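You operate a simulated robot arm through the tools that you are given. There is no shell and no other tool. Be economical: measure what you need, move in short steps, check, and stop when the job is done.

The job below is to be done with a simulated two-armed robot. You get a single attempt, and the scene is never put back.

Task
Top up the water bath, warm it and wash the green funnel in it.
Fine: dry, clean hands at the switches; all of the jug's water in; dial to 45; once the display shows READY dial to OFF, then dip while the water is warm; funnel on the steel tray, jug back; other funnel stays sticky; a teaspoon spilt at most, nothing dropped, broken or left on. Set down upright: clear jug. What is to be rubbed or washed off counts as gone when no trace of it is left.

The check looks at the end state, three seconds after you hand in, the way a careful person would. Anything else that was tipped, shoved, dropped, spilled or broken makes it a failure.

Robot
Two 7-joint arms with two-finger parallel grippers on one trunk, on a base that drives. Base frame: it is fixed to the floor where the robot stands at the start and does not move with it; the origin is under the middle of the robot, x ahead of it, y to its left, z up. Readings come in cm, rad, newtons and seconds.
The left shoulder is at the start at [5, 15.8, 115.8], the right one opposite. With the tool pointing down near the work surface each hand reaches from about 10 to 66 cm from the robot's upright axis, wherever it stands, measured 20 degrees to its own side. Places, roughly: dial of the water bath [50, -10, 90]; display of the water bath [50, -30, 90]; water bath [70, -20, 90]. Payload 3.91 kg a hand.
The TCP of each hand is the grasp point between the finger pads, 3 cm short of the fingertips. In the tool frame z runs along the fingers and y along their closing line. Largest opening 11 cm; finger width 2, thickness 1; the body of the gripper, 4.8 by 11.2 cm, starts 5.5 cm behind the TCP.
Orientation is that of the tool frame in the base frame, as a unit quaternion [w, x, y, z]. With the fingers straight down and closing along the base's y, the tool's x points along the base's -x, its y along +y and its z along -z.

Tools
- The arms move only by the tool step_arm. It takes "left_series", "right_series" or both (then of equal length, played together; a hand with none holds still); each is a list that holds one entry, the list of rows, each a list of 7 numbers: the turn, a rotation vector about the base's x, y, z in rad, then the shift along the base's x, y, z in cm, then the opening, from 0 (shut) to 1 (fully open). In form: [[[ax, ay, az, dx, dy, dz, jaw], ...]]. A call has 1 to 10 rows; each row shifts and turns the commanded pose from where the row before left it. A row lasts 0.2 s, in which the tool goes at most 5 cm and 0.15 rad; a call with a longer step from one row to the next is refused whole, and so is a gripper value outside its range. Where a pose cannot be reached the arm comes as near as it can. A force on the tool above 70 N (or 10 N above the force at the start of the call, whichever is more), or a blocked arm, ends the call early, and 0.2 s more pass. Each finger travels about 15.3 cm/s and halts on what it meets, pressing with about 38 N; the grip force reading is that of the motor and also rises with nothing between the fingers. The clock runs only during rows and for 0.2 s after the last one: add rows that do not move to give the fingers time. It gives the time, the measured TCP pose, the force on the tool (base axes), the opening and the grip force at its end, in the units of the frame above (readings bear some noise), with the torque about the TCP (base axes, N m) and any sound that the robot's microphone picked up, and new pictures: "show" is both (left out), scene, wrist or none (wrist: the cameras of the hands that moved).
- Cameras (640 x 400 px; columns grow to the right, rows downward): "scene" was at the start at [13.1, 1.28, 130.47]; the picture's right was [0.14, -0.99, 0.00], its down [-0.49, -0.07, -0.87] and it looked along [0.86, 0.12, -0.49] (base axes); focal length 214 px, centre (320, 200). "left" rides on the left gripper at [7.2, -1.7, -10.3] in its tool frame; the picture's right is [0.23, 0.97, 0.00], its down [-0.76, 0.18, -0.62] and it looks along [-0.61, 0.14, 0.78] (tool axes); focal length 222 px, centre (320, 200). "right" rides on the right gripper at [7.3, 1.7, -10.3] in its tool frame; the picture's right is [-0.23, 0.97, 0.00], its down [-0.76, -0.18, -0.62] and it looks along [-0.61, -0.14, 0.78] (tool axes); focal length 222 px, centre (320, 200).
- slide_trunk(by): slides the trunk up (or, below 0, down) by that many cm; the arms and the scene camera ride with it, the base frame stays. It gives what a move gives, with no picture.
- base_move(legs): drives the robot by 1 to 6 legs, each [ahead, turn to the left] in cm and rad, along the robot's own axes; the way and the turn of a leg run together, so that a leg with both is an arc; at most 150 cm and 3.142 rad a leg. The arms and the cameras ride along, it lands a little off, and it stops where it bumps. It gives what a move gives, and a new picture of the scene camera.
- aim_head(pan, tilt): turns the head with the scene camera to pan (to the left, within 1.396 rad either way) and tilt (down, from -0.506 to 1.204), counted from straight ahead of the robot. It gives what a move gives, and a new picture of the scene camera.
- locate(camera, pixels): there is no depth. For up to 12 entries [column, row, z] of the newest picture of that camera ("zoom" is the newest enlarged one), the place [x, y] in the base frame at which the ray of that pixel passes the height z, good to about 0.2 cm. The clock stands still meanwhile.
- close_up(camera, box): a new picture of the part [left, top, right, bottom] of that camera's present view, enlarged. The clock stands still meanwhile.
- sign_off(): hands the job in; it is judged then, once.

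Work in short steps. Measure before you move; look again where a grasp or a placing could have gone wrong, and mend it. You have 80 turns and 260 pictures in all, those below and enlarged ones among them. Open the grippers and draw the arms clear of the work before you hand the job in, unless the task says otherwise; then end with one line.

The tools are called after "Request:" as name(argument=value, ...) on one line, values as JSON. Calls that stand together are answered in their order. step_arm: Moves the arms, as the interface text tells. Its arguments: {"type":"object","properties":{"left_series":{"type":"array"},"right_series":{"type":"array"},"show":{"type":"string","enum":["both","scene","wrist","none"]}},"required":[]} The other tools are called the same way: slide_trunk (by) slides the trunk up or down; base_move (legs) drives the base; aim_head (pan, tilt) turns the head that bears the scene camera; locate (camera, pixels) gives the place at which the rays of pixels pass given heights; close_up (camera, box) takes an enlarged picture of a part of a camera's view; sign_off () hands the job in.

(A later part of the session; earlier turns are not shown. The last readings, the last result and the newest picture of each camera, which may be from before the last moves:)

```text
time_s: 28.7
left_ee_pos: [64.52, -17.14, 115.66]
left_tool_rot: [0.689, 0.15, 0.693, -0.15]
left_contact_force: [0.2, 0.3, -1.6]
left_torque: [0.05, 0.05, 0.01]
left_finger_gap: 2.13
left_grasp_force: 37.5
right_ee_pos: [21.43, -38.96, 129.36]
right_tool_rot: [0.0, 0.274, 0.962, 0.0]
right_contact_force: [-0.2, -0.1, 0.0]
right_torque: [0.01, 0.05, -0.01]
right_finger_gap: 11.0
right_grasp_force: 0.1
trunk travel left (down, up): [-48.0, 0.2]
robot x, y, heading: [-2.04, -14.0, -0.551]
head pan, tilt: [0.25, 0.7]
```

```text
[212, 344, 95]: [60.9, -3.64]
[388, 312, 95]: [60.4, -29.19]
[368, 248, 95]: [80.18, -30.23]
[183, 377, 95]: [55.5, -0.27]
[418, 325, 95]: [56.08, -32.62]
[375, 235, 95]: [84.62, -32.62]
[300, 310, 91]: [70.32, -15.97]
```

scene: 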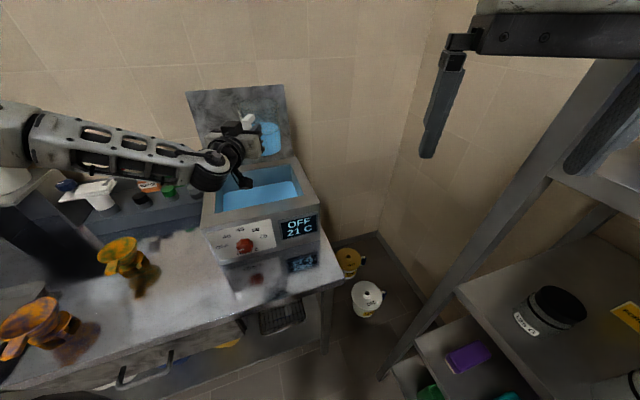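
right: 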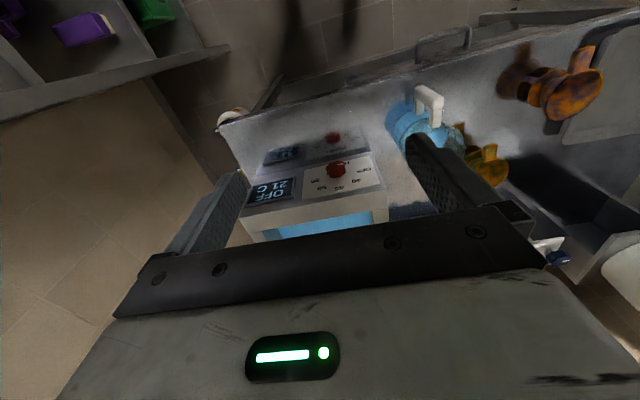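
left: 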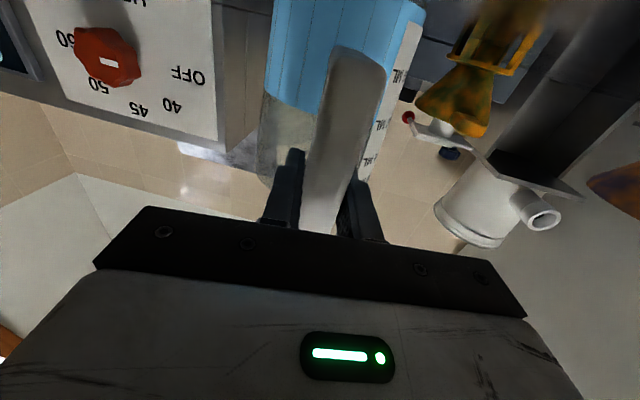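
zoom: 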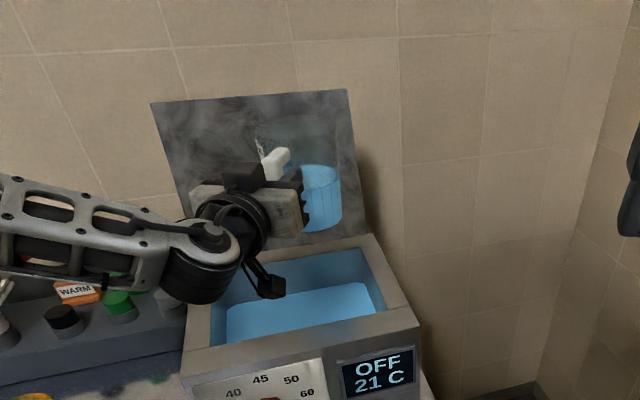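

The opening spans x 61–80, y -4 to -29.5, and the jug hand is at (64.5,-17.1,115.7), so the spout will stay over it. I start tipping forward about the horizontal axis perpendicular to the tool, then continue slowly.

Request:
step_arm(left_series=[[[0.05, 0.109, 0, 0, 0, 0, 0], [0.05, 0.109, 0, 0, 0, 0, 0], [0.05, 0.109, 0, 0, 0, 0, 0], [0.05, 0.109, 0, 0, 0, 0, 0], [0.05, 0.109, 0, 0, 0, 0, 0], [0.025, 0.055, 0, 0, 0, 0, 0], [0.025, 0.055, 0, 0, 0, 0, 0], [0.025, 0.055, 0, 0, 0, 0, 0], [0, 0, 0, 0, 0, 0, 0]]])

Request:
close_up(camera="scene", box=[160, 70, 340, 220])

```text
time_s: 30.7
left_ee_pos: [64.55, -17.07, 115.7]
left_tool_rot: [0.374, 0.196, 0.903, -0.081]
left_contact_force: [-0.3, 0.6, -0.7]
left_torque: [0.02, 0.04, 0.02]
left_finger_gap: 2.08
left_grasp_force: 38.4
right_ee_pos: [21.28, -38.86, 129.44]
right_tool_rot: [0.001, 0.273, 0.962, 0.001]
right_contact_force: [0.0, -0.2, 0.3]
right_torque: [-0.02, 0.04, 0.04]
right_finger_gap: 11.02
right_grasp_force: 0.0
trunk travel left (down, up): [-48.0, 0.2]
robot x, y, heading: [-1.75, -13.77, -0.556]
head pan, tilt: [0.25, 0.7]
```

scene: 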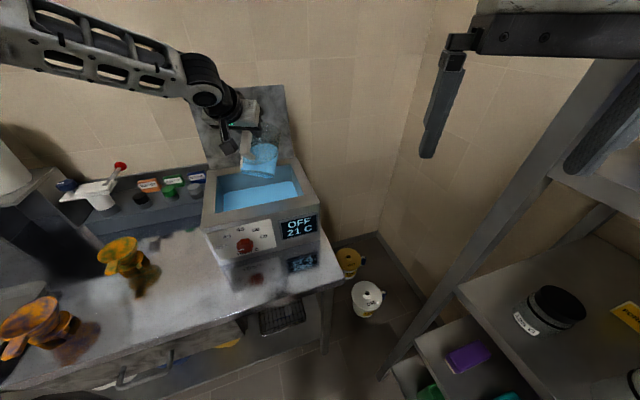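
left: 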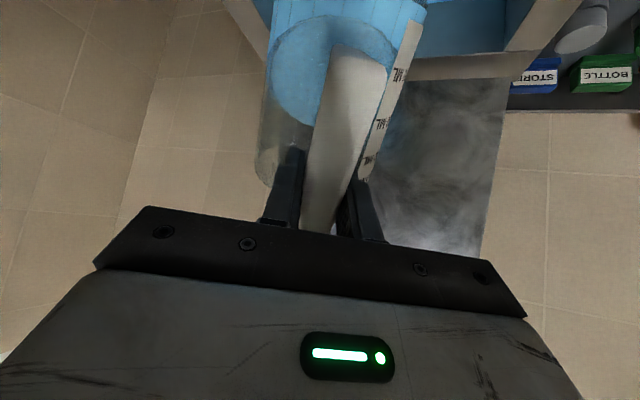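

```text
2.67 times, centred on (250, 145) of scene
```

zoom: 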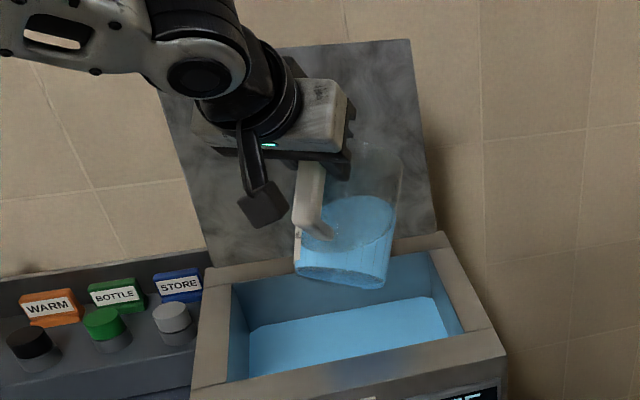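

Tilted about 45° and not pouring yet, with the jug well over the bath. I continue tilting slowly while moving slightly forward.

Request:
step_arm(left_series=[[[0.021, 0.045, 0, 0, 0, 0, 0], [0.021, 0.045, 0, 0, 0, 0, 0], [0.021, 0.045, 0, 0.2, 0, -0.2, 0], [0.021, 0.045, 0, 0.2, 0, -0.2, 0], [0.021, 0.045, 0, 0.2, 0, -0.2, 0], [0.021, 0.045, 0, 0.2, 0, -0.2, 0], [0.021, 0.045, 0, 0.2, 0, -0.2, 0], [0.021, 0.045, 0, 0.2, 0, -0.2, 0], [0, 0, 0, 0, 0, 0, 0], [0, 0, 0, 0, 0, 0, 0]]])

Request:
close_up(camera="scene", box=[160, 70, 340, 220])

```text
time_s: 32.9
left_ee_pos: [65.93, -17.13, 114.43]
left_tool_rot: [0.189, 0.209, 0.959, -0.039]
left_contact_force: [-1.4, 0.2, -0.9]
left_torque: [-0.01, -0.05, -0.01]
left_finger_gap: 2.08
left_grasp_force: 38.2
right_ee_pos: [21.36, -38.96, 129.44]
right_tool_rot: [0.0, 0.273, 0.962, 0.001]
right_contact_force: [0.5, -0.1, 0.2]
right_torque: [0.03, 0.0, -0.02]
right_finger_gap: 10.97
right_grasp_force: 0.0
trunk travel left (down, up): [-48.0, 0.2]
robot x, y, heading: [-1.87, -13.72, -0.552]
head pan, tilt: [0.25, 0.7]
```

scene: 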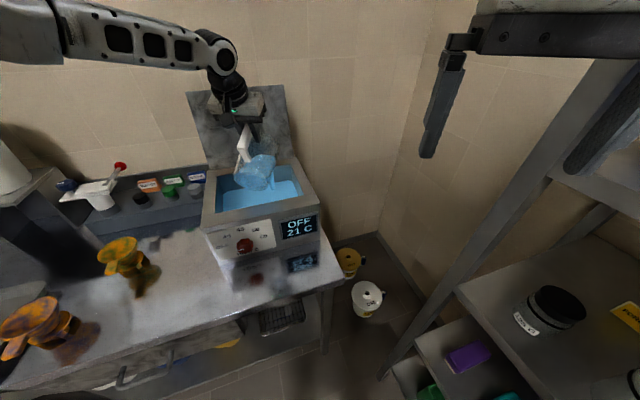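
left: 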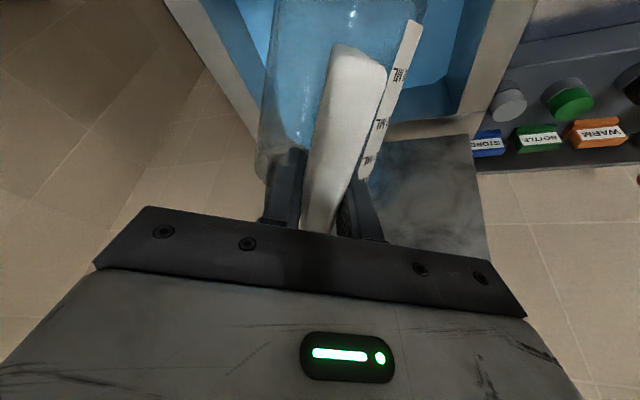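

```text
2.67 times, centred on (250, 145) of scene
```

zoom: 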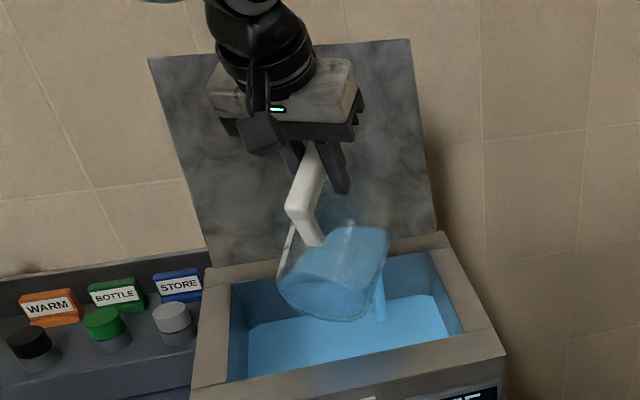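

The stream at zoom (380,300) falls inside the bath. I keep tilting slowly past horizontal.

Request:
step_arm(left_series=[[[0.015, 0.033, 0, 0, 0, 0, 0], [0.015, 0.033, 0, 0, 0, 0, 0], [0.021, 0.045, 0, 0.1, 0, 0, 0], [0.021, 0.045, 0, 0.1, 0, 0, 0], [0.021, 0.045, 0, 0.2, 0, 0, 0], [0.021, 0.045, 0, 0.2, 0, 0, 0], [0.021, 0.045, 0, 0.2, 0, 0, 0], [0.021, 0.045, 0, 0.2, 0, 0, 0], [0, 0, 0, 0, 0, 0, 0], [0, 0, 0, 0, 0, 0, 0]]], show="none")

Request:
close_up(camera="scene", box=[160, 70, 340, 220])

```text
time_s: 35.1
left_ee_pos: [65.12, -15.87, 114.49]
left_tool_rot: [0.01, 0.213, 0.977, 0.001]
left_contact_force: [-0.3, -0.4, -1.4]
left_torque: [-0.02, -0.03, 0.0]
left_finger_gap: 2.14
left_grasp_force: 38.5
left hand out of reach, approached as far as the arm can: row 7, 8
right_ee_pos: [21.32, -38.89, 129.52]
right_tool_rot: [0.0, 0.274, 0.962, 0.001]
right_contact_force: [-0.3, -0.5, -0.5]
right_torque: [0.01, -0.04, -0.04]
right_finger_gap: 11.01
right_grasp_force: 0.0
trunk travel left (down, up): [-48.0, 0.2]
robot x, y, heading: [-2.1, -13.94, -0.552]
head pan, tilt: [0.25, 0.7]
```

```text
2.67 times, centred on (250, 145) of scene
```

zoom: 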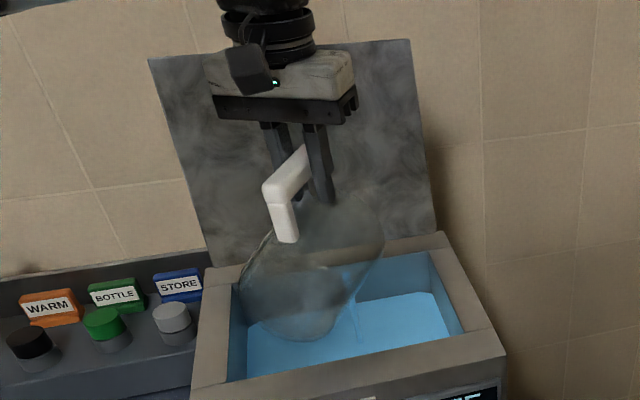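

The jug is almost empty with a thin drip left, but the arm is at its reach limit. I drive 4 cm closer, then tilt a further ~0.35 rad while pulling the hand back slightly.

Request:
base_move(legs=[[4, 0]])

Request:
step_arm(left_series=[[[0.021, 0.045, 0, -0.4, 0, 0, 0], [0.021, 0.045, 0, -0.4, 0, 0, 0], [0.021, 0.045, 0, -0.4, 0, 0, 0], [0.021, 0.045, 0, -0.4, 0, 0, 0], [0.021, 0.045, 0, -0.4, 0, 0, 0], [0.021, 0.045, 0, 0, 0, 0, 0], [0.021, 0.045, 0, 0, 0, 0, 0], [0.021, 0.045, 0, 0, 0, 0, 0], [0, 0, 0, 0, 0, 0, 0], [0, 0, 0, 0, 0, 0, 0]]], show="wrist")

Request:
close_up(camera="scene", box=[140, 70, 320, 220])

```text
time_s: 36.0
left_ee_pos: [68.66, -18.06, 114.4]
left_tool_rot: [0.009, 0.213, 0.977, 0.0]
left_contact_force: [0.4, -0.5, -1.4]
left_torque: [-0.01, -0.01, -0.03]
left_finger_gap: 2.11
left_grasp_force: 38.6
right_ee_pos: [24.88, -41.1, 129.5]
right_tool_rot: [-0.001, 0.275, 0.962, 0.001]
right_contact_force: [0.1, -0.2, 0.0]
right_torque: [0.02, 0.02, -0.01]
right_finger_gap: 10.97
right_grasp_force: 0.1
trunk travel left (down, up): [-48.0, 0.2]
robot x, y, heading: [2.06, -15.95, -0.551]
head pan, tilt: [0.25, 0.7]
```

scene: 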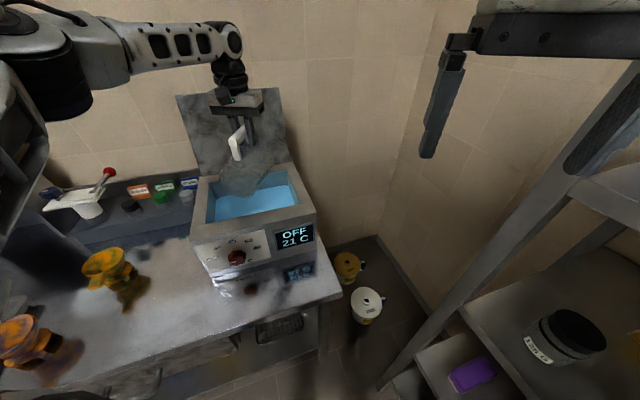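

```text
time_s: 38.2
left_ee_pos: [62.22, -14.29, 114.5]
left_tool_rot: [-0.182, 0.209, 0.96, 0.043]
left_contact_force: [0.1, -0.1, -1.3]
left_torque: [-0.04, -0.1, -0.01]
left_finger_gap: 2.14
left_grasp_force: 37.6
left hand out of reach, approached as far as the arm can: row 1, 2, 3, 4, 5, 6, 7, 8
right_ee_pos: [24.75, -40.96, 129.45]
right_tool_rot: [0.0, 0.274, 0.962, 0.001]
right_contact_force: [-0.4, -0.3, -0.2]
right_torque: [0.0, -0.01, -0.02]
right_finger_gap: 11.0
right_grasp_force: 0.1
trunk travel left (down, up): [-48.0, 0.2]
robot x, y, heading: [1.46, -15.63, -0.553]
head pan, tilt: [0.25, 0.7]
```

left: 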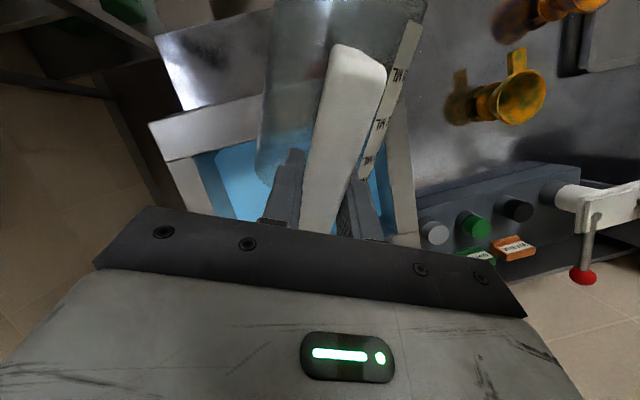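

```text
2.67 times, centred on (230, 145) of scene
```

zoom: 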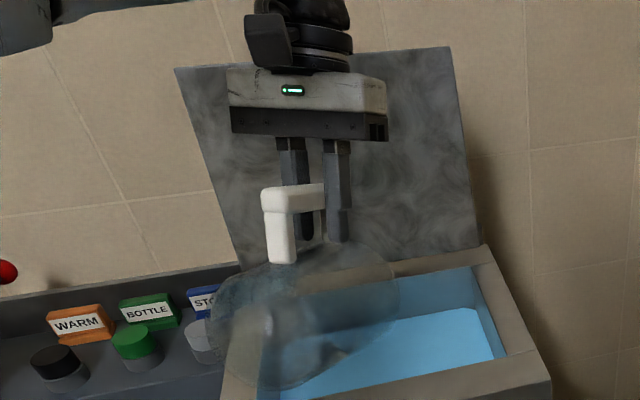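

The jug looks empty; I enlarge to check for leftover water inside and for drips on the rim.

Request:
close_up(camera="scene", box=[190, 150, 280, 220])

Request:
close_up(camera="left", box=[220, 0, 440, 240])

```text
5.71 times, centred on (235, 185) of scene
```

zoom: 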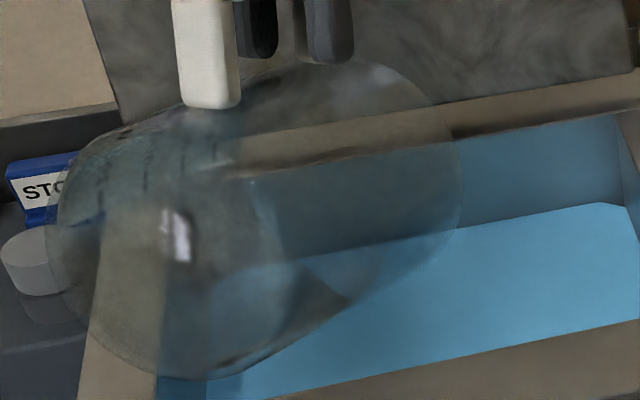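

```text
1.67 times, centred on (330, 120) of left
```

zoom: 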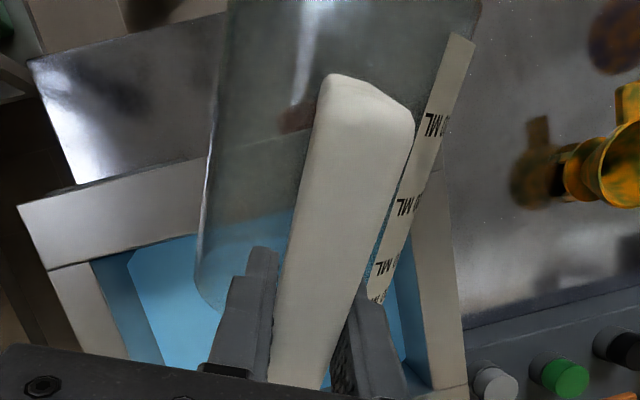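

The jug is empty. I tilt it back upright over the bath.

Request:
step_arm(left_series=[[[-0.055, -0.122, 0, 0.2, -0.2, 0, 0], [-0.055, -0.122, 0, 0.2, -0.2, 0, 0], [-0.055, -0.122, 0, 0, 0, 0, 0], [-0.055, -0.122, 0, 0, 0, 0, 0], [-0.055, -0.122, 0, 0, 0, 0, 0], [-0.055, -0.122, 0, 0, 0, 0, 0], [-0.055, -0.122, 0, 0, 0, 0, 0], [-0.055, -0.122, 0, 0, 0, 0, 0], [-0.055, -0.122, 0, 0, 0, 0, 0], [-0.055, -0.122, 0, 0, 0, 0, 0]]], show="none")

Request:
step_arm(left_series=[[[-0.055, -0.122, 0, 0, 0, 0, 0], [-0.055, -0.122, 0, 0, 0, 0, 0], [-0.055, -0.122, 0, 0, 0, 0, 0], [-0.055, -0.122, 0, 0, 0, 0, 0], [-0.04, -0.09, 0, 0, 0, 0, 0], [0, 0, 0, 0, 0, 0, 0]]])

Request:
close_up(camera="scene", box=[140, 70, 320, 240])

```text
time_s: 40.4
left_ee_pos: [62.6, -14.82, 114.47]
left_tool_rot: [0.452, 0.186, 0.868, -0.093]
left_contact_force: [0.3, -0.2, -0.1]
left_torque: [0.02, 0.07, 0.02]
left_finger_gap: 2.09
left_grasp_force: 38.3
right_ee_pos: [24.69, -40.99, 129.57]
right_tool_rot: [0.001, 0.274, 0.962, 0.001]
right_contact_force: [0.2, -0.5, -0.4]
right_torque: [-0.01, -0.01, 0.0]
right_finger_gap: 11.02
right_grasp_force: 0.0
trunk travel left (down, up): [-48.0, 0.2]
robot x, y, heading: [1.72, -15.88, -0.551]
head pan, tilt: [0.25, 0.7]
```

```text
time_s: 41.8
left_ee_pos: [62.47, -14.68, 114.5]
left_tool_rot: [0.701, 0.145, 0.683, -0.146]
left_contact_force: [0.4, -1.2, -1.7]
left_torque: [0.02, 0.07, 0.0]
left_finger_gap: 2.09
left_grasp_force: 38.1
right_ee_pos: [24.68, -41.0, 129.54]
right_tool_rot: [0.001, 0.273, 0.962, 0.0]
right_contact_force: [-0.3, -0.2, 0.4]
right_torque: [-0.01, -0.02, -0.03]
right_finger_gap: 11.0
right_grasp_force: 0.0
trunk travel left (down, up): [-48.0, 0.2]
robot x, y, heading: [1.7, -15.63, -0.551]
head pan, tilt: [0.25, 0.7]
```

scene: 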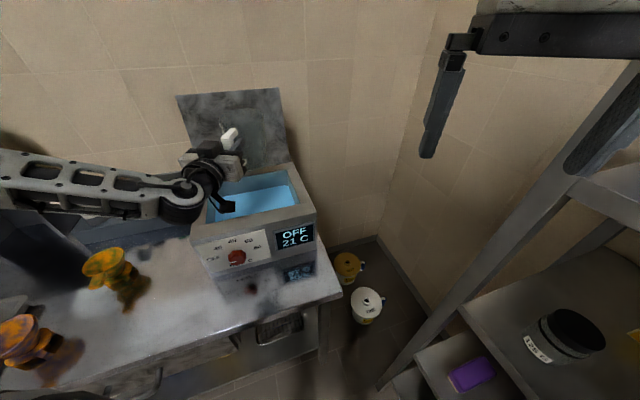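
left: 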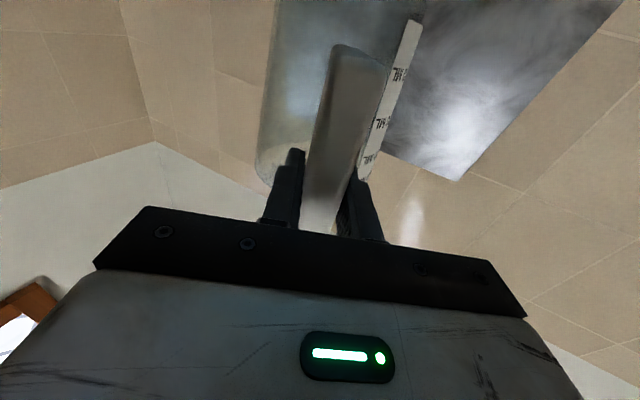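

```text
2.35 times, centred on (230, 155) of scene
```

zoom: 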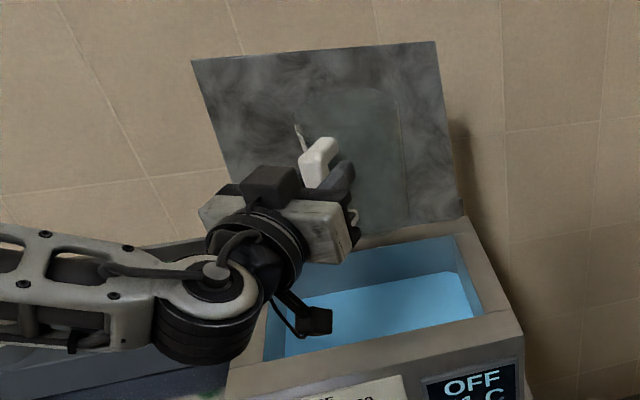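

The jug is upright and empty with no visible drips. I back out along the same line and turn left part of the way toward the jug's old place.

Request:
base_move(legs=[[-31, 0], [0, 0.2]])

Request:
aim_head(pan=0.45, tilt=0.75)

```text
time_s: 44.6
left_ee_pos: [34.52, 13.88, 114.37]
left_tool_rot: [0.711, 0.075, 0.696, -0.074]
left_contact_force: [0.4, -0.1, -1.2]
left_torque: [0.03, 0.08, -0.01]
left_finger_gap: 2.09
left_grasp_force: 38.3
right_ee_pos: [2.74, -19.54, 129.5]
right_tool_rot: [-0.001, 0.175, 0.985, 0.0]
right_contact_force: [0.0, 0.8, 0.4]
right_torque: [0.0, 0.02, 0.02]
right_finger_gap: 10.99
right_grasp_force: 0.2
trunk travel left (down, up): [-48.0, 0.2]
robot x, y, heading: [-24.94, 0.34, -0.352]
head pan, tilt: [0.25, 0.7]
```

scene: 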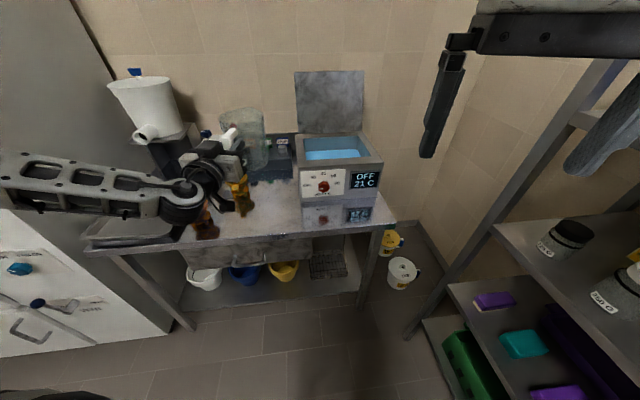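

```text
time_s: 45.4
left_ee_pos: [34.66, 13.84, 114.51]
left_tool_rot: [0.711, 0.076, 0.695, -0.074]
left_contact_force: [-0.6, -0.1, -1.4]
left_torque: [0.0, 0.04, 0.0]
left_finger_gap: 2.11
left_grasp_force: 38.5
right_ee_pos: [2.86, -19.67, 129.47]
right_tool_rot: [0.0, 0.175, 0.985, 0.001]
right_contact_force: [0.0, 1.0, -0.6]
right_torque: [-0.01, 0.0, 0.02]
right_finger_gap: 10.99
right_grasp_force: 0.1
trunk travel left (down, up): [-48.0, 0.2]
robot x, y, heading: [-24.92, 0.3, -0.35]
head pan, tilt: [0.45, 0.75]
```

scene: 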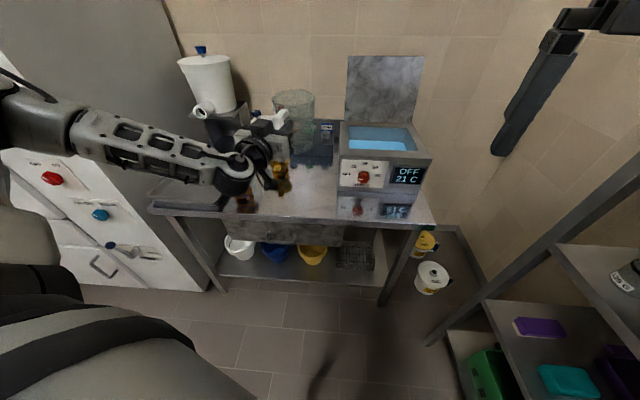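

I align the jug with its old place: yaw +0.09, pitch +0.023, then to x 41.6, y 10.5.

Request:
step_arm(left_series=[[[0, 0.012, 0.03, 1.2, -0.6, 0, 0], [0, 0.011, 0.03, 1.2, -0.6, 0, 0], [0, 0, 0.03, 1.2, -0.6, 0, 0], [0, 0, 0, 1.2, -0.6, 0, 0], [0, 0, 0, 1.2, -0.6, 0, 0], [0, 0, 0, 1, -0.4, 0, 0], [0, 0, 0, 0, 0, 0, 0]]], show="none")

Request:
slide_trunk(by=-18)

Request:
close_up(camera="scene", box=[200, 60, 400, 220])

```text
time_s: 47.0
left_ee_pos: [41.58, 10.38, 114.42]
left_tool_rot: [0.706, 0.043, 0.706, -0.042]
left_contact_force: [0.3, 0.3, -1.5]
left_torque: [0.01, 0.13, 0.01]
left_finger_gap: 2.11
left_grasp_force: 37.7
right_ee_pos: [2.75, -19.55, 129.65]
right_tool_rot: [0.0, 0.175, 0.985, 0.0]
right_contact_force: [-0.4, -0.3, 0.6]
right_torque: [-0.03, 0.0, 0.0]
right_finger_gap: 11.0
right_grasp_force: 0.1
trunk travel left (down, up): [-48.0, 0.2]
robot x, y, heading: [-24.96, 0.38, -0.353]
head pan, tilt: [0.45, 0.75]
```

```text
time_s: 49.0
left_ee_pos: [41.62, 10.44, 96.56]
left_tool_rot: [0.706, 0.043, 0.706, -0.042]
left_contact_force: [-0.1, -0.4, -1.2]
left_torque: [0.0, 0.07, 0.0]
left_finger_gap: 2.11
left_grasp_force: 38.2
right_ee_pos: [2.89, -19.57, 111.46]
right_tool_rot: [0.001, 0.174, 0.985, 0.0]
right_contact_force: [0.0, -0.5, -0.3]
right_torque: [-0.03, -0.02, 0.01]
right_finger_gap: 10.99
right_grasp_force: 0.0
trunk travel left (down, up): [-30.0, 18.2]
robot x, y, heading: [-24.97, 0.59, -0.349]
head pan, tilt: [0.45, 0.75]
```

```text
2.50 times, centred on (300, 140) of scene
```

zoom: 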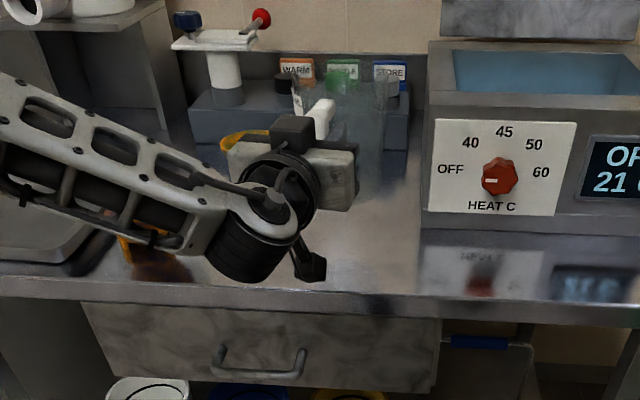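

The jug's bottom is about 7 cm above the table, in line. I lower by trunk, then the last bit by arm while watching the force.

Request:
slide_trunk(by=-6.2)

Request:
step_arm(left_series=[[[0, 0, 0, 0, 0, -0.2, 0], [0, 0, 0, 0, 0, -0.2, 0], [0, 0, 0, 0, 0, -0.2, 0], [0, 0, 0, 0, 0, -0.1, 0], [0, 0, 0, 0, 0, 0, 0]]], show="none")

Request:
close_up(camera="scene", box=[220, 90, 400, 220])

```text
time_s: 50.0
left_ee_pos: [41.52, 10.42, 90.29]
left_tool_rot: [0.706, 0.043, 0.706, -0.043]
left_contact_force: [0.3, -0.3, -1.3]
left_torque: [-0.03, 0.07, 0.01]
left_finger_gap: 2.11
left_grasp_force: 38.5
right_ee_pos: [2.84, -19.58, 105.39]
right_tool_rot: [0.0, 0.175, 0.985, 0.0]
right_contact_force: [-0.3, -0.9, -0.6]
right_torque: [-0.02, -0.01, 0.03]
right_finger_gap: 11.0
right_grasp_force: 0.1
trunk travel left (down, up): [-23.8, 24.4]
robot x, y, heading: [-24.98, 0.37, -0.351]
head pan, tilt: [0.45, 0.75]
```

```text
time_s: 51.2
left_ee_pos: [41.61, 10.41, 89.72]
left_tool_rot: [0.707, 0.042, 0.705, -0.042]
left_contact_force: [-1.2, 0.5, 2.4]
left_torque: [-0.02, -0.08, 0.05]
left_finger_gap: 2.1
left_grasp_force: 38.0
right_ee_pos: [2.93, -19.63, 105.33]
right_tool_rot: [0.0, 0.175, 0.985, 0.002]
right_contact_force: [-0.2, 0.7, -0.2]
right_torque: [-0.04, 0.02, -0.01]
right_finger_gap: 10.98
right_grasp_force: 0.1
trunk travel left (down, up): [-23.8, 24.4]
robot x, y, heading: [-24.86, 0.22, -0.35]
head pan, tilt: [0.45, 0.75]
```

```text
3.08 times, centred on (310, 155) of scene
```

zoom: 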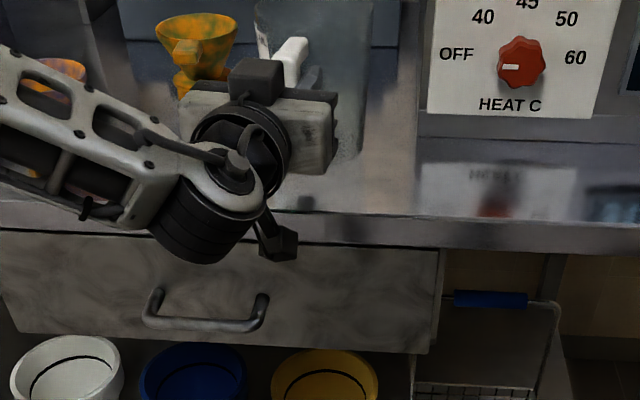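

Contact is felt (+2.4 N at z 89.7, the same as at the grasp). I open and withdraw straight back.

Request:
step_arm(left_series=[[[0, 0, 0, 0, 0, 0, 0.25], [0, 0, 0, 0, 0, 0, 0.4], [0, 0, 0, 0, 0, 0, 0.7], [0, 0, 0, -1, 0.12, 0, 0.9], [0, 0, 0, -2, 0.24, 0, 0.9], [0, 0, 0, -2, 0.24, 0, 0.9], [0, 0, 0, -2, 0.24, 0, 0.9], [0, 0, 0, 0, 0, 0, 0.9]]])

Request:
close_up(camera="scene", box=[220, 90, 400, 220])

```text
time_s: 53.0
left_ee_pos: [34.72, 11.25, 89.69]
left_tool_rot: [0.706, 0.043, 0.706, -0.042]
left_contact_force: [1.2, 0.7, 0.6]
left_torque: [0.04, 0.0, 0.01]
left_finger_gap: 9.9
left_grasp_force: 0.1
right_ee_pos: [2.85, -19.58, 105.3]
right_tool_rot: [0.0, 0.175, 0.985, 0.001]
right_contact_force: [-0.3, -0.4, 0.2]
right_torque: [0.01, 0.04, 0.01]
right_finger_gap: 11.0
right_grasp_force: 0.1
trunk travel left (down, up): [-23.8, 24.4]
robot x, y, heading: [-24.85, 0.61, -0.356]
head pan, tilt: [0.45, 0.75]
```

scene: 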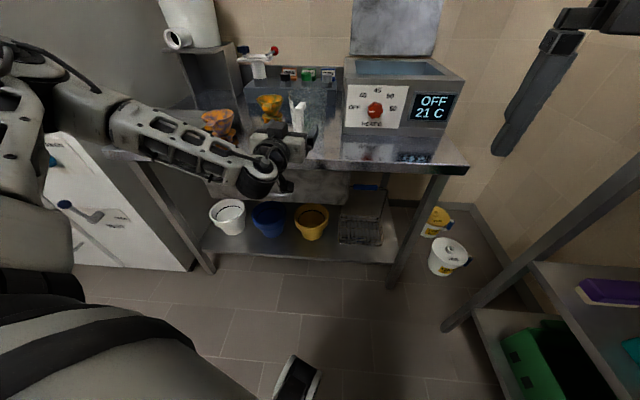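
left: 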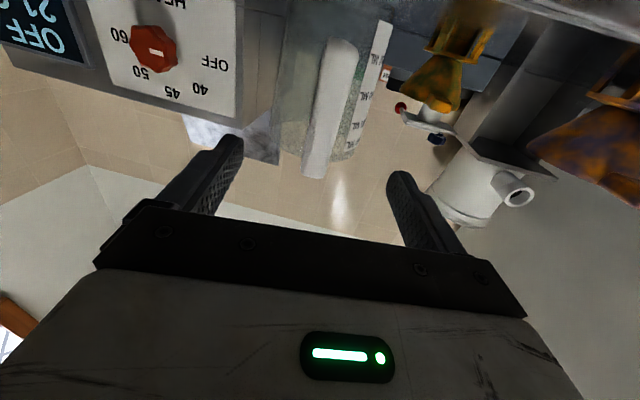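

```text
3.08 times, centred on (310, 155) of scene
```

zoom: 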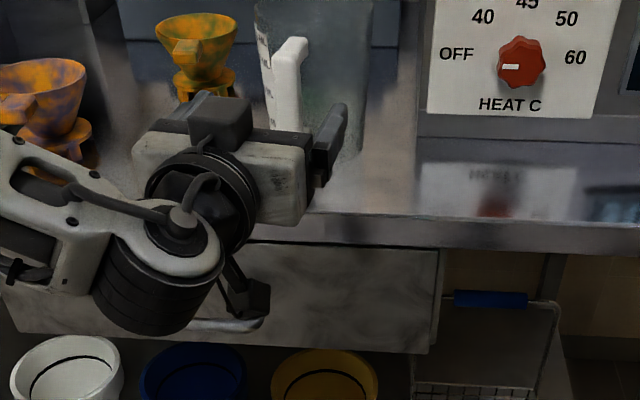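

The jug is back upright in its place. Next I raise the left hand to point down, clear of everything, then turn left so the right hand can reach the dial.

Request:
step_arm(left_series=[[[0, 0.15, 0, -0.5, 0.5, 2, 0.9], [0, 0.15, 0, -0.5, 0.5, 2, 0.9], [0, 0.15, 0, -0.5, 0.5, 2, 0.9], [0, 0.15, 0, -0.5, 0.5, 2, 0.9], [0, 0.15, 0, 0, 0.5, 2, 0.9], [0, 0.15, 0, 0, 0.5, 2, 0.9], [0, 0.15, 0, 0, 0.5, 2, 0.9], [0, 0.15, 0, 0, 0.5, 2, 0.9], [0, 0.15, 0, 0, 0.5, 2, 0.9], [0, 0.15, 0, 0, 0.5, 2, 0.9]]], show="none")

Request:
base_move(legs=[[0, 0.5]])

Request:
aim_head(pan=-0.25, tilt=0.5)

```text
time_s: 55.2
left_ee_pos: [32.6, 16.31, 109.63]
left_tool_rot: [0.034, 0.004, 0.998, -0.06]
left_contact_force: [0.4, 0.9, 0.0]
left_torque: [0.01, 0.0, -0.03]
left_finger_gap: 9.9
left_grasp_force: 0.2
right_ee_pos: [2.84, -19.59, 105.39]
right_tool_rot: [-0.001, 0.175, 0.985, 0.001]
right_contact_force: [-0.2, -0.1, -0.8]
right_torque: [0.0, -0.02, -0.01]
right_finger_gap: 10.99
right_grasp_force: 0.1
trunk travel left (down, up): [-23.8, 24.4]
robot x, y, heading: [-24.57, 0.01, -0.351]
head pan, tilt: [0.45, 0.75]
```

```text
time_s: 57.0
left_ee_pos: [17.83, 41.92, 109.65]
left_tool_rot: [0.05, -0.245, 0.967, -0.05]
left_contact_force: [-0.2, 0.2, 0.0]
left_torque: [0.0, -0.01, -0.03]
left_finger_gap: 9.9
left_grasp_force: 0.1
right_ee_pos: [9.06, -3.84, 105.34]
right_tool_rot: [0.0, -0.075, 0.997, 0.001]
right_contact_force: [0.0, 0.0, 0.5]
right_torque: [-0.03, 0.0, 0.03]
right_finger_gap: 11.01
right_grasp_force: 0.1
trunk travel left (down, up): [-23.8, 24.4]
robot x, y, heading: [-25.03, 0.5, 0.151]
head pan, tilt: [0.45, 0.75]
```

scene: 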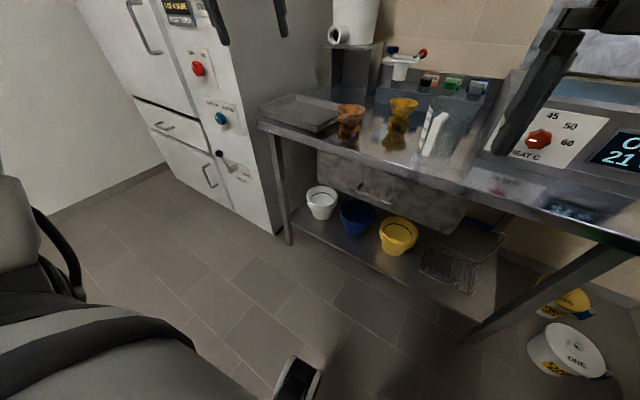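

```text
time_s: 58.1
left_ee_pos: [17.8, 42.1, 109.69]
left_tool_rot: [0.05, -0.245, 0.967, -0.05]
left_contact_force: [0.3, -0.7, 0.5]
left_torque: [-0.02, 0.02, -0.02]
left_finger_gap: 9.88
left_grasp_force: 0.1
right_ee_pos: [8.95, -3.73, 105.33]
right_tool_rot: [0.0, -0.075, 0.997, 0.0]
right_contact_force: [0.4, -0.6, -0.2]
right_torque: [-0.03, 0.0, -0.04]
right_finger_gap: 11.01
right_grasp_force: 0.1
trunk travel left (down, up): [-23.8, 24.4]
robot x, y, heading: [-24.92, 0.12, 0.152]
head pan, tilt: [-0.25, 0.499]
```

scene: 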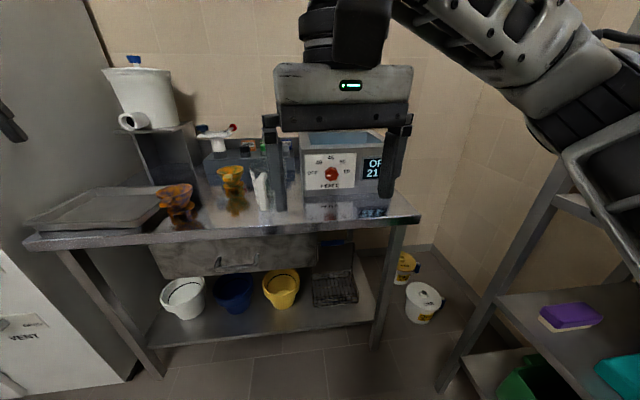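

I turn the right hand horizontal, moving it forward and down toward (28,-9,93).

Request:
step_arm(right_series=[[[0, 0, -0.15, 2, -0.5, 0, 1], [0, -0.15, 0, 2, -0.5, 0, 1], [0, -0.15, 0, 2, -0.5, 0, 1], [0, -0.15, 0, 2, -0.5, 0, 1], [0, -0.15, 0, 2, -0.5, -1, 1], [0, -0.15, 0, 2, -0.5, -1, 1], [0, -0.15, 0, 2, -0.5, -1, 1], [0, -0.15, 0, 2, -0.5, -1, 1], [0, -0.15, 0, 2, -0.5, -1, 1], [0, -0.15, 0, 2, -0.5, -1, 1]]], show="none")

Request:
step_arm(right_series=[[[0, -0.15, 0, 1, -0.2, -1, 1], [0, -0.07, 0, 1, 0, -1, 1], [0, 0, 0, 1, 0, -1, 1], [0, 0, 0, 1, 0, -1, 1], [0, 0, 0, 1, 0, -1, 1], [0, 0, 0, 0, 0, 0, 1]]])

```text
time_s: 60.3
left_ee_pos: [18.03, 42.03, 109.69]
left_tool_rot: [0.049, -0.245, 0.967, -0.05]
left_contact_force: [-0.7, -0.1, -0.3]
left_torque: [-0.02, -0.05, -0.02]
left_finger_gap: 9.91
left_grasp_force: 0.0
right_ee_pos: [28.94, -8.83, 99.13]
right_tool_rot: [0.626, -0.001, 0.78, 0.002]
right_contact_force: [-0.2, 0.9, 0.4]
right_torque: [0.03, 0.02, 0.0]
right_finger_gap: 10.99
right_grasp_force: 0.1
trunk travel left (down, up): [-23.8, 24.4]
robot x, y, heading: [-24.92, 0.71, 0.153]
head pan, tilt: [-0.25, 0.499]
```

```text
time_s: 61.7
left_ee_pos: [17.93, 42.15, 109.66]
left_tool_rot: [0.05, -0.246, 0.967, -0.05]
left_contact_force: [0.0, 0.0, 0.5]
left_torque: [0.0, 0.01, 0.01]
left_finger_gap: 9.89
left_grasp_force: 0.1
right_ee_pos: [33.54, -6.8, 95.47]
right_tool_rot: [0.706, 0.001, 0.708, -0.001]
right_contact_force: [-0.2, -0.3, 0.2]
right_torque: [-0.01, 0.05, 0.02]
right_finger_gap: 11.02
right_grasp_force: 0.0
right hand out of reach, approached as far as the arm can: row 3, 4, 5
trunk travel left (down, up): [-23.8, 24.4]
robot x, y, heading: [-25.01, -0.25, 0.15]
head pan, tilt: [-0.25, 0.499]
```

scene: 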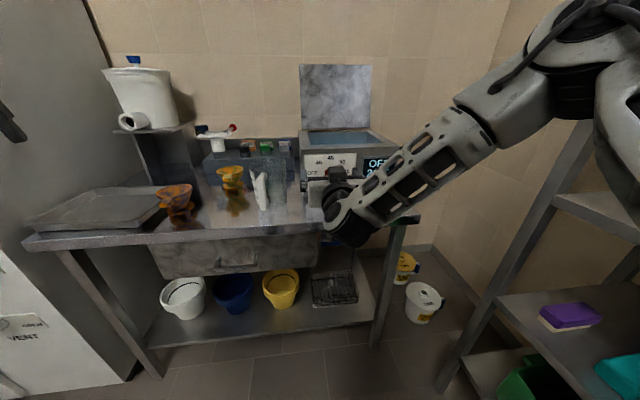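
right: 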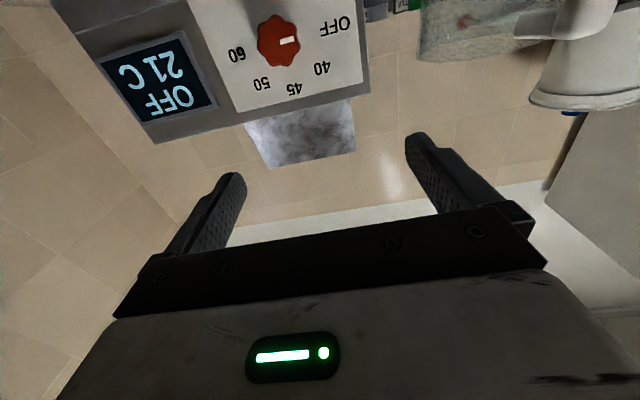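

The dial is in the right wrist view at (279,41), with its pointer on OFF. I locate it and enlarge.

Request:
locate(camera="right", pixels=[[279, 41, 90], [279, 41, 91], [279, 41, 89], [290, 41, 90]])

Request:
close_up(camera="right", box=[80, 0, 400, 160])

Request:
locate(camera="scene", pixels=[[313, 185, 90], [305, 158, 95]])

```text
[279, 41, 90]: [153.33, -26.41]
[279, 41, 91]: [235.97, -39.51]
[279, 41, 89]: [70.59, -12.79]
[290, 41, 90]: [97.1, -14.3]
```

```text
2.00 times, centred on (240, 80) of right
```

zoom: 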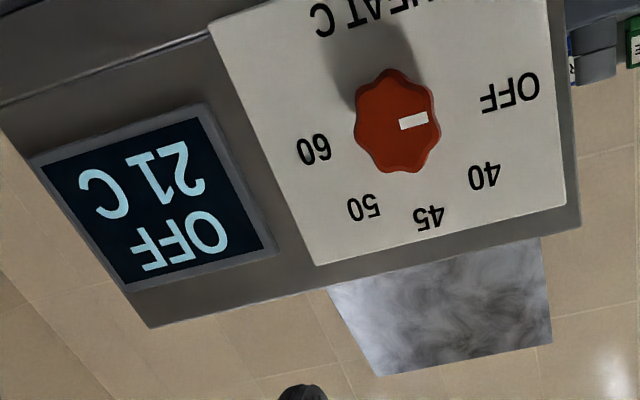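

```text
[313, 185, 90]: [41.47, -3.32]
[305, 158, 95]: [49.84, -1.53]
```

The knob face is at about (51.5,-9.3,88.8). OFF is at -90° and 45 is straight up, so the knob needs a 90° clockwise turn (+x rotation). I drive 7 cm ahead, lower the trunk 6 cm, and pre-roll the right hand by -0.75 rad.

Request:
base_move(legs=[[7, 0]])

Request:
slide_trunk(by=-6)

Request:
step_arm(right_series=[[[-0.15, 0, 0, 0, -0.8, 0, 1], [-0.15, 0, 0, 0, -0.8, 0, 1], [-0.15, 0, 0, 0, -0.8, 0, 1], [-0.15, 0, 0, 0, -0.8, 0, 1], [-0.15, 0, 0, 0, -0.4, 0, 1], [0, 0, 0, 0, 0, 0, 1]]])

```text
time_s: 62.7
left_ee_pos: [24.72, 43.16, 109.47]
left_tool_rot: [0.05, -0.245, 0.967, -0.049]
left_contact_force: [0.9, -0.2, 0.9]
left_torque: [0.02, 0.01, -0.01]
left_finger_gap: 9.92
left_grasp_force: 0.1
right_ee_pos: [40.41, -5.88, 95.51]
right_tool_rot: [0.705, 0.001, 0.709, -0.002]
right_contact_force: [0.8, 0.2, -1.4]
right_torque: [-0.02, -0.02, -0.01]
right_finger_gap: 11.01
right_grasp_force: 0.0
trunk travel left (down, up): [-23.8, 24.4]
robot x, y, heading: [-18.24, 1.49, 0.152]
head pan, tilt: [-0.25, 0.499]
```

scene: 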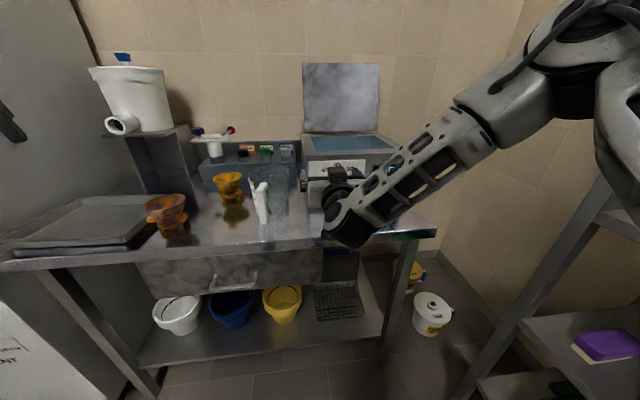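

```text
time_s: 63.7
left_ee_pos: [24.68, 43.12, 103.72]
left_tool_rot: [0.049, -0.245, 0.967, -0.05]
left_contact_force: [-0.3, 0.5, -0.1]
left_torque: [0.02, -0.01, 0.0]
left_finger_gap: 9.89
left_grasp_force: 0.1
right_ee_pos: [40.16, -5.88, 89.47]
right_tool_rot: [0.706, 0.002, 0.709, -0.002]
right_contact_force: [0.0, 0.2, -0.1]
right_torque: [0.0, 0.04, -0.04]
right_finger_gap: 10.96
right_grasp_force: 0.0
trunk travel left (down, up): [-17.8, 30.4]
robot x, y, heading: [-18.18, 1.4, 0.146]
head pan, tilt: [-0.25, 0.499]
```

```text
time_s: 65.1
left_ee_pos: [24.72, 43.06, 103.64]
left_tool_rot: [0.05, -0.245, 0.967, -0.05]
left_contact_force: [-0.6, 1.0, -0.5]
left_torque: [0.01, -0.03, 0.03]
left_finger_gap: 9.88
left_grasp_force: 0.0
right_ee_pos: [39.65, -7.3, 90.99]
right_tool_rot: [0.655, -0.257, 0.661, -0.262]
right_contact_force: [-0.4, -0.1, -0.2]
right_torque: [-0.02, -0.02, -0.02]
right_finger_gap: 10.99
right_grasp_force: 0.0
right hand out of reach, approached as far as the arm can: row 1, 2, 3, 4, 5
trunk travel left (down, up): [-17.8, 30.4]
robot x, y, heading: [-18.26, 1.17, 0.15]
head pan, tilt: [-0.25, 0.499]
```

scene: 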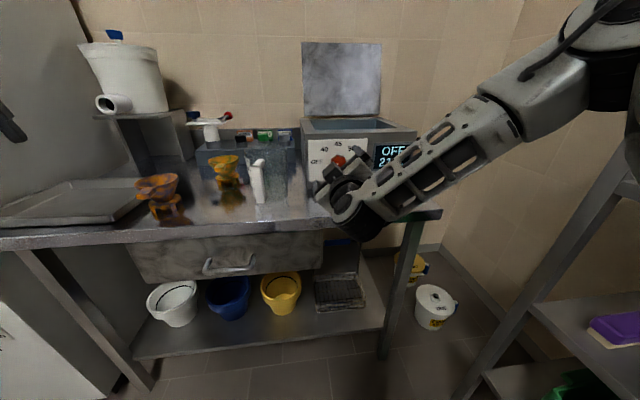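
right: 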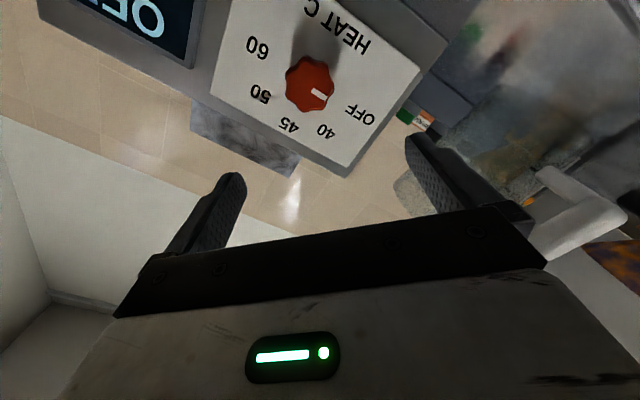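

Again the arm's limit; a slight inward yaw freed the left hand before. I try +0.12 yaw with -2 cm in y on the right hand.

Request:
step_arm(right_series=[[[0, 0, 0.06, 0, -0.5, -0.4, 1], [0, 0, 0.06, 0, -0.5, -0.4, 1], [0, 0, 0, 0, -0.5, -0.4, 1], [0, 0, 0, 0, -0.5, -0.4, 1], [0, 0, 0, 0, 0, 0, 1]]], show="wrist")

```text
time_s: 66.3
left_ee_pos: [24.71, 43.1, 103.62]
left_tool_rot: [0.049, -0.245, 0.967, -0.05]
left_contact_force: [0.2, 0.4, 0.4]
left_torque: [0.01, 0.0, 0.04]
left_finger_gap: 9.92
left_grasp_force: 0.2
right_ee_pos: [38.47, -3.94, 93.27]
right_tool_rot: [0.67, -0.294, 0.644, -0.223]
right_contact_force: [0.0, -0.2, 0.0]
right_torque: [-0.04, 0.01, 0.0]
right_finger_gap: 10.98
right_grasp_force: 0.1
right hand out of reach, approached as far as the arm can: row 1, 2, 3, 4
trunk travel left (down, up): [-17.8, 30.4]
robot x, y, heading: [-18.04, 1.18, 0.156]
head pan, tilt: [-0.25, 0.499]
```

right: 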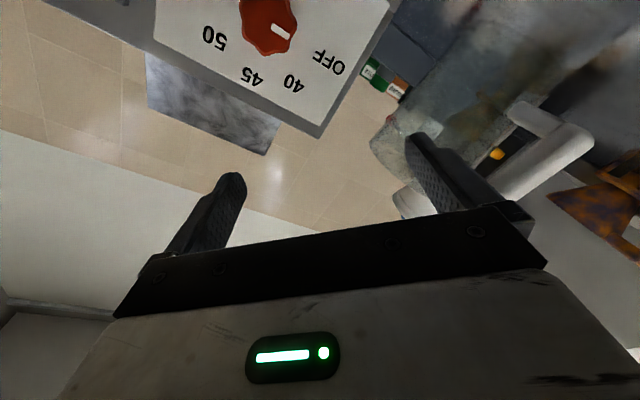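

That was the wrong direction; I try yaw the other way (-0.24) together with -y and -z.

Request:
step_arm(right_series=[[[0, 0, -0.08, 0, -1, -0.7, 1], [0, 0, -0.08, 0, -1, -0.7, 1], [0, 0, -0.08, 0, -1, -0.7, 1], [0, 0, 0, 0, -1, -0.7, 1], [0, 0, 0, 0, -1, -0.7, 1], [0, 0, 0, 0, 0, 0, 1]]])

```text
time_s: 67.7
left_ee_pos: [24.87, 43.09, 103.64]
left_tool_rot: [0.049, -0.245, 0.967, -0.049]
left_contact_force: [0.2, 0.2, -0.5]
left_torque: [0.02, -0.01, 0.02]
left_finger_gap: 9.89
left_grasp_force: 0.0
right_ee_pos: [38.55, -8.98, 89.85]
right_tool_rot: [0.64, -0.217, 0.674, -0.299]
right_contact_force: [-0.6, 0.8, -0.5]
right_torque: [0.04, -0.02, 0.01]
right_finger_gap: 10.98
right_grasp_force: 0.1
trunk travel left (down, up): [-17.8, 30.4]
robot x, y, heading: [-18.14, 1.23, 0.147]
head pan, tilt: [-0.25, 0.499]
```

scene: 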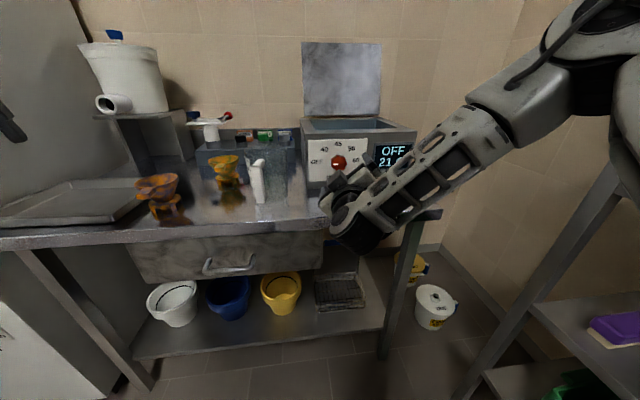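
right: 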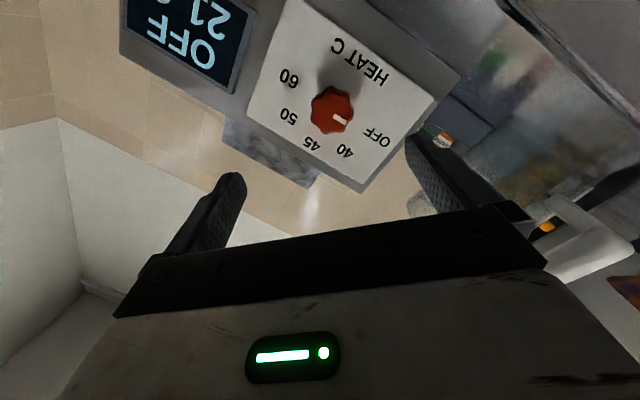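

Now free at (38.6,-9.0,89.9). The ray to the knob (331,110) puts its centre at about (51.5,-9.7,88.8). I advance to x≈47 and look.

Request:
step_arm(right_series=[[[0, 0, 0, 1.5, -0.2, -0.2, 1], [0, 0, 0, 1.5, -0.2, -0.3, 1], [0, 0, 0, 1.5, -0.2, -0.3, 1], [0, 0, 0, 1.5, 0, -0.2, 1], [0, 0, 0, 1.5, 0, 0, 1], [0, 0, 0, 1, 0, 0, 1], [0, 0, 0, 0, 0, 0, 1]]])

Request:
close_up(camera="scene", box=[270, 110, 430, 230])

```text
time_s: 69.3
left_ee_pos: [24.71, 43.02, 103.67]
left_tool_rot: [0.05, -0.246, 0.967, -0.049]
left_contact_force: [-0.2, 0.0, -0.1]
left_torque: [0.0, -0.01, -0.01]
left_finger_gap: 9.93
left_grasp_force: 0.0
right_ee_pos: [46.97, -9.37, 88.91]
right_tool_rot: [0.64, -0.217, 0.673, -0.3]
right_contact_force: [0.0, -0.3, 0.5]
right_torque: [0.02, 0.03, 0.0]
right_finger_gap: 11.0
right_grasp_force: 0.0
trunk travel left (down, up): [-17.8, 30.4]
robot x, y, heading: [-17.73, 1.11, 0.145]
head pan, tilt: [-0.25, 0.499]
```

scene: 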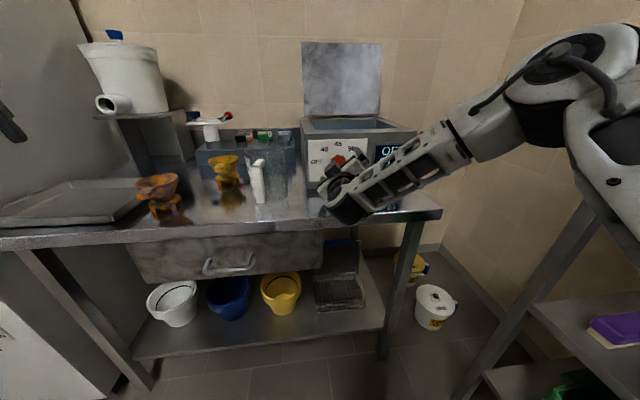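
right: 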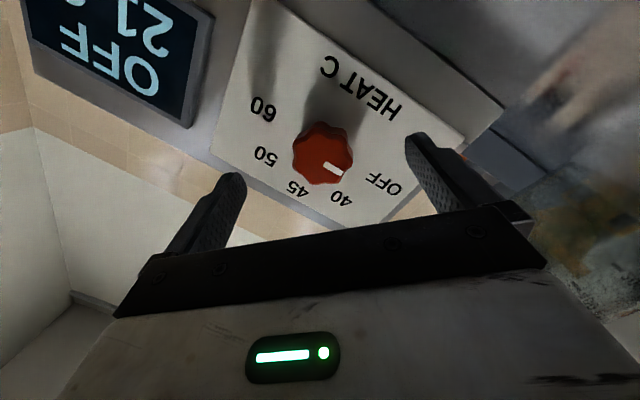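

```text
3.33 times, centred on (350, 170) of scene
```

zoom: 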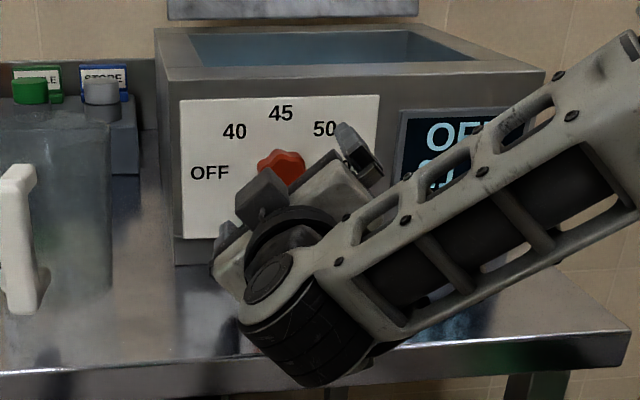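

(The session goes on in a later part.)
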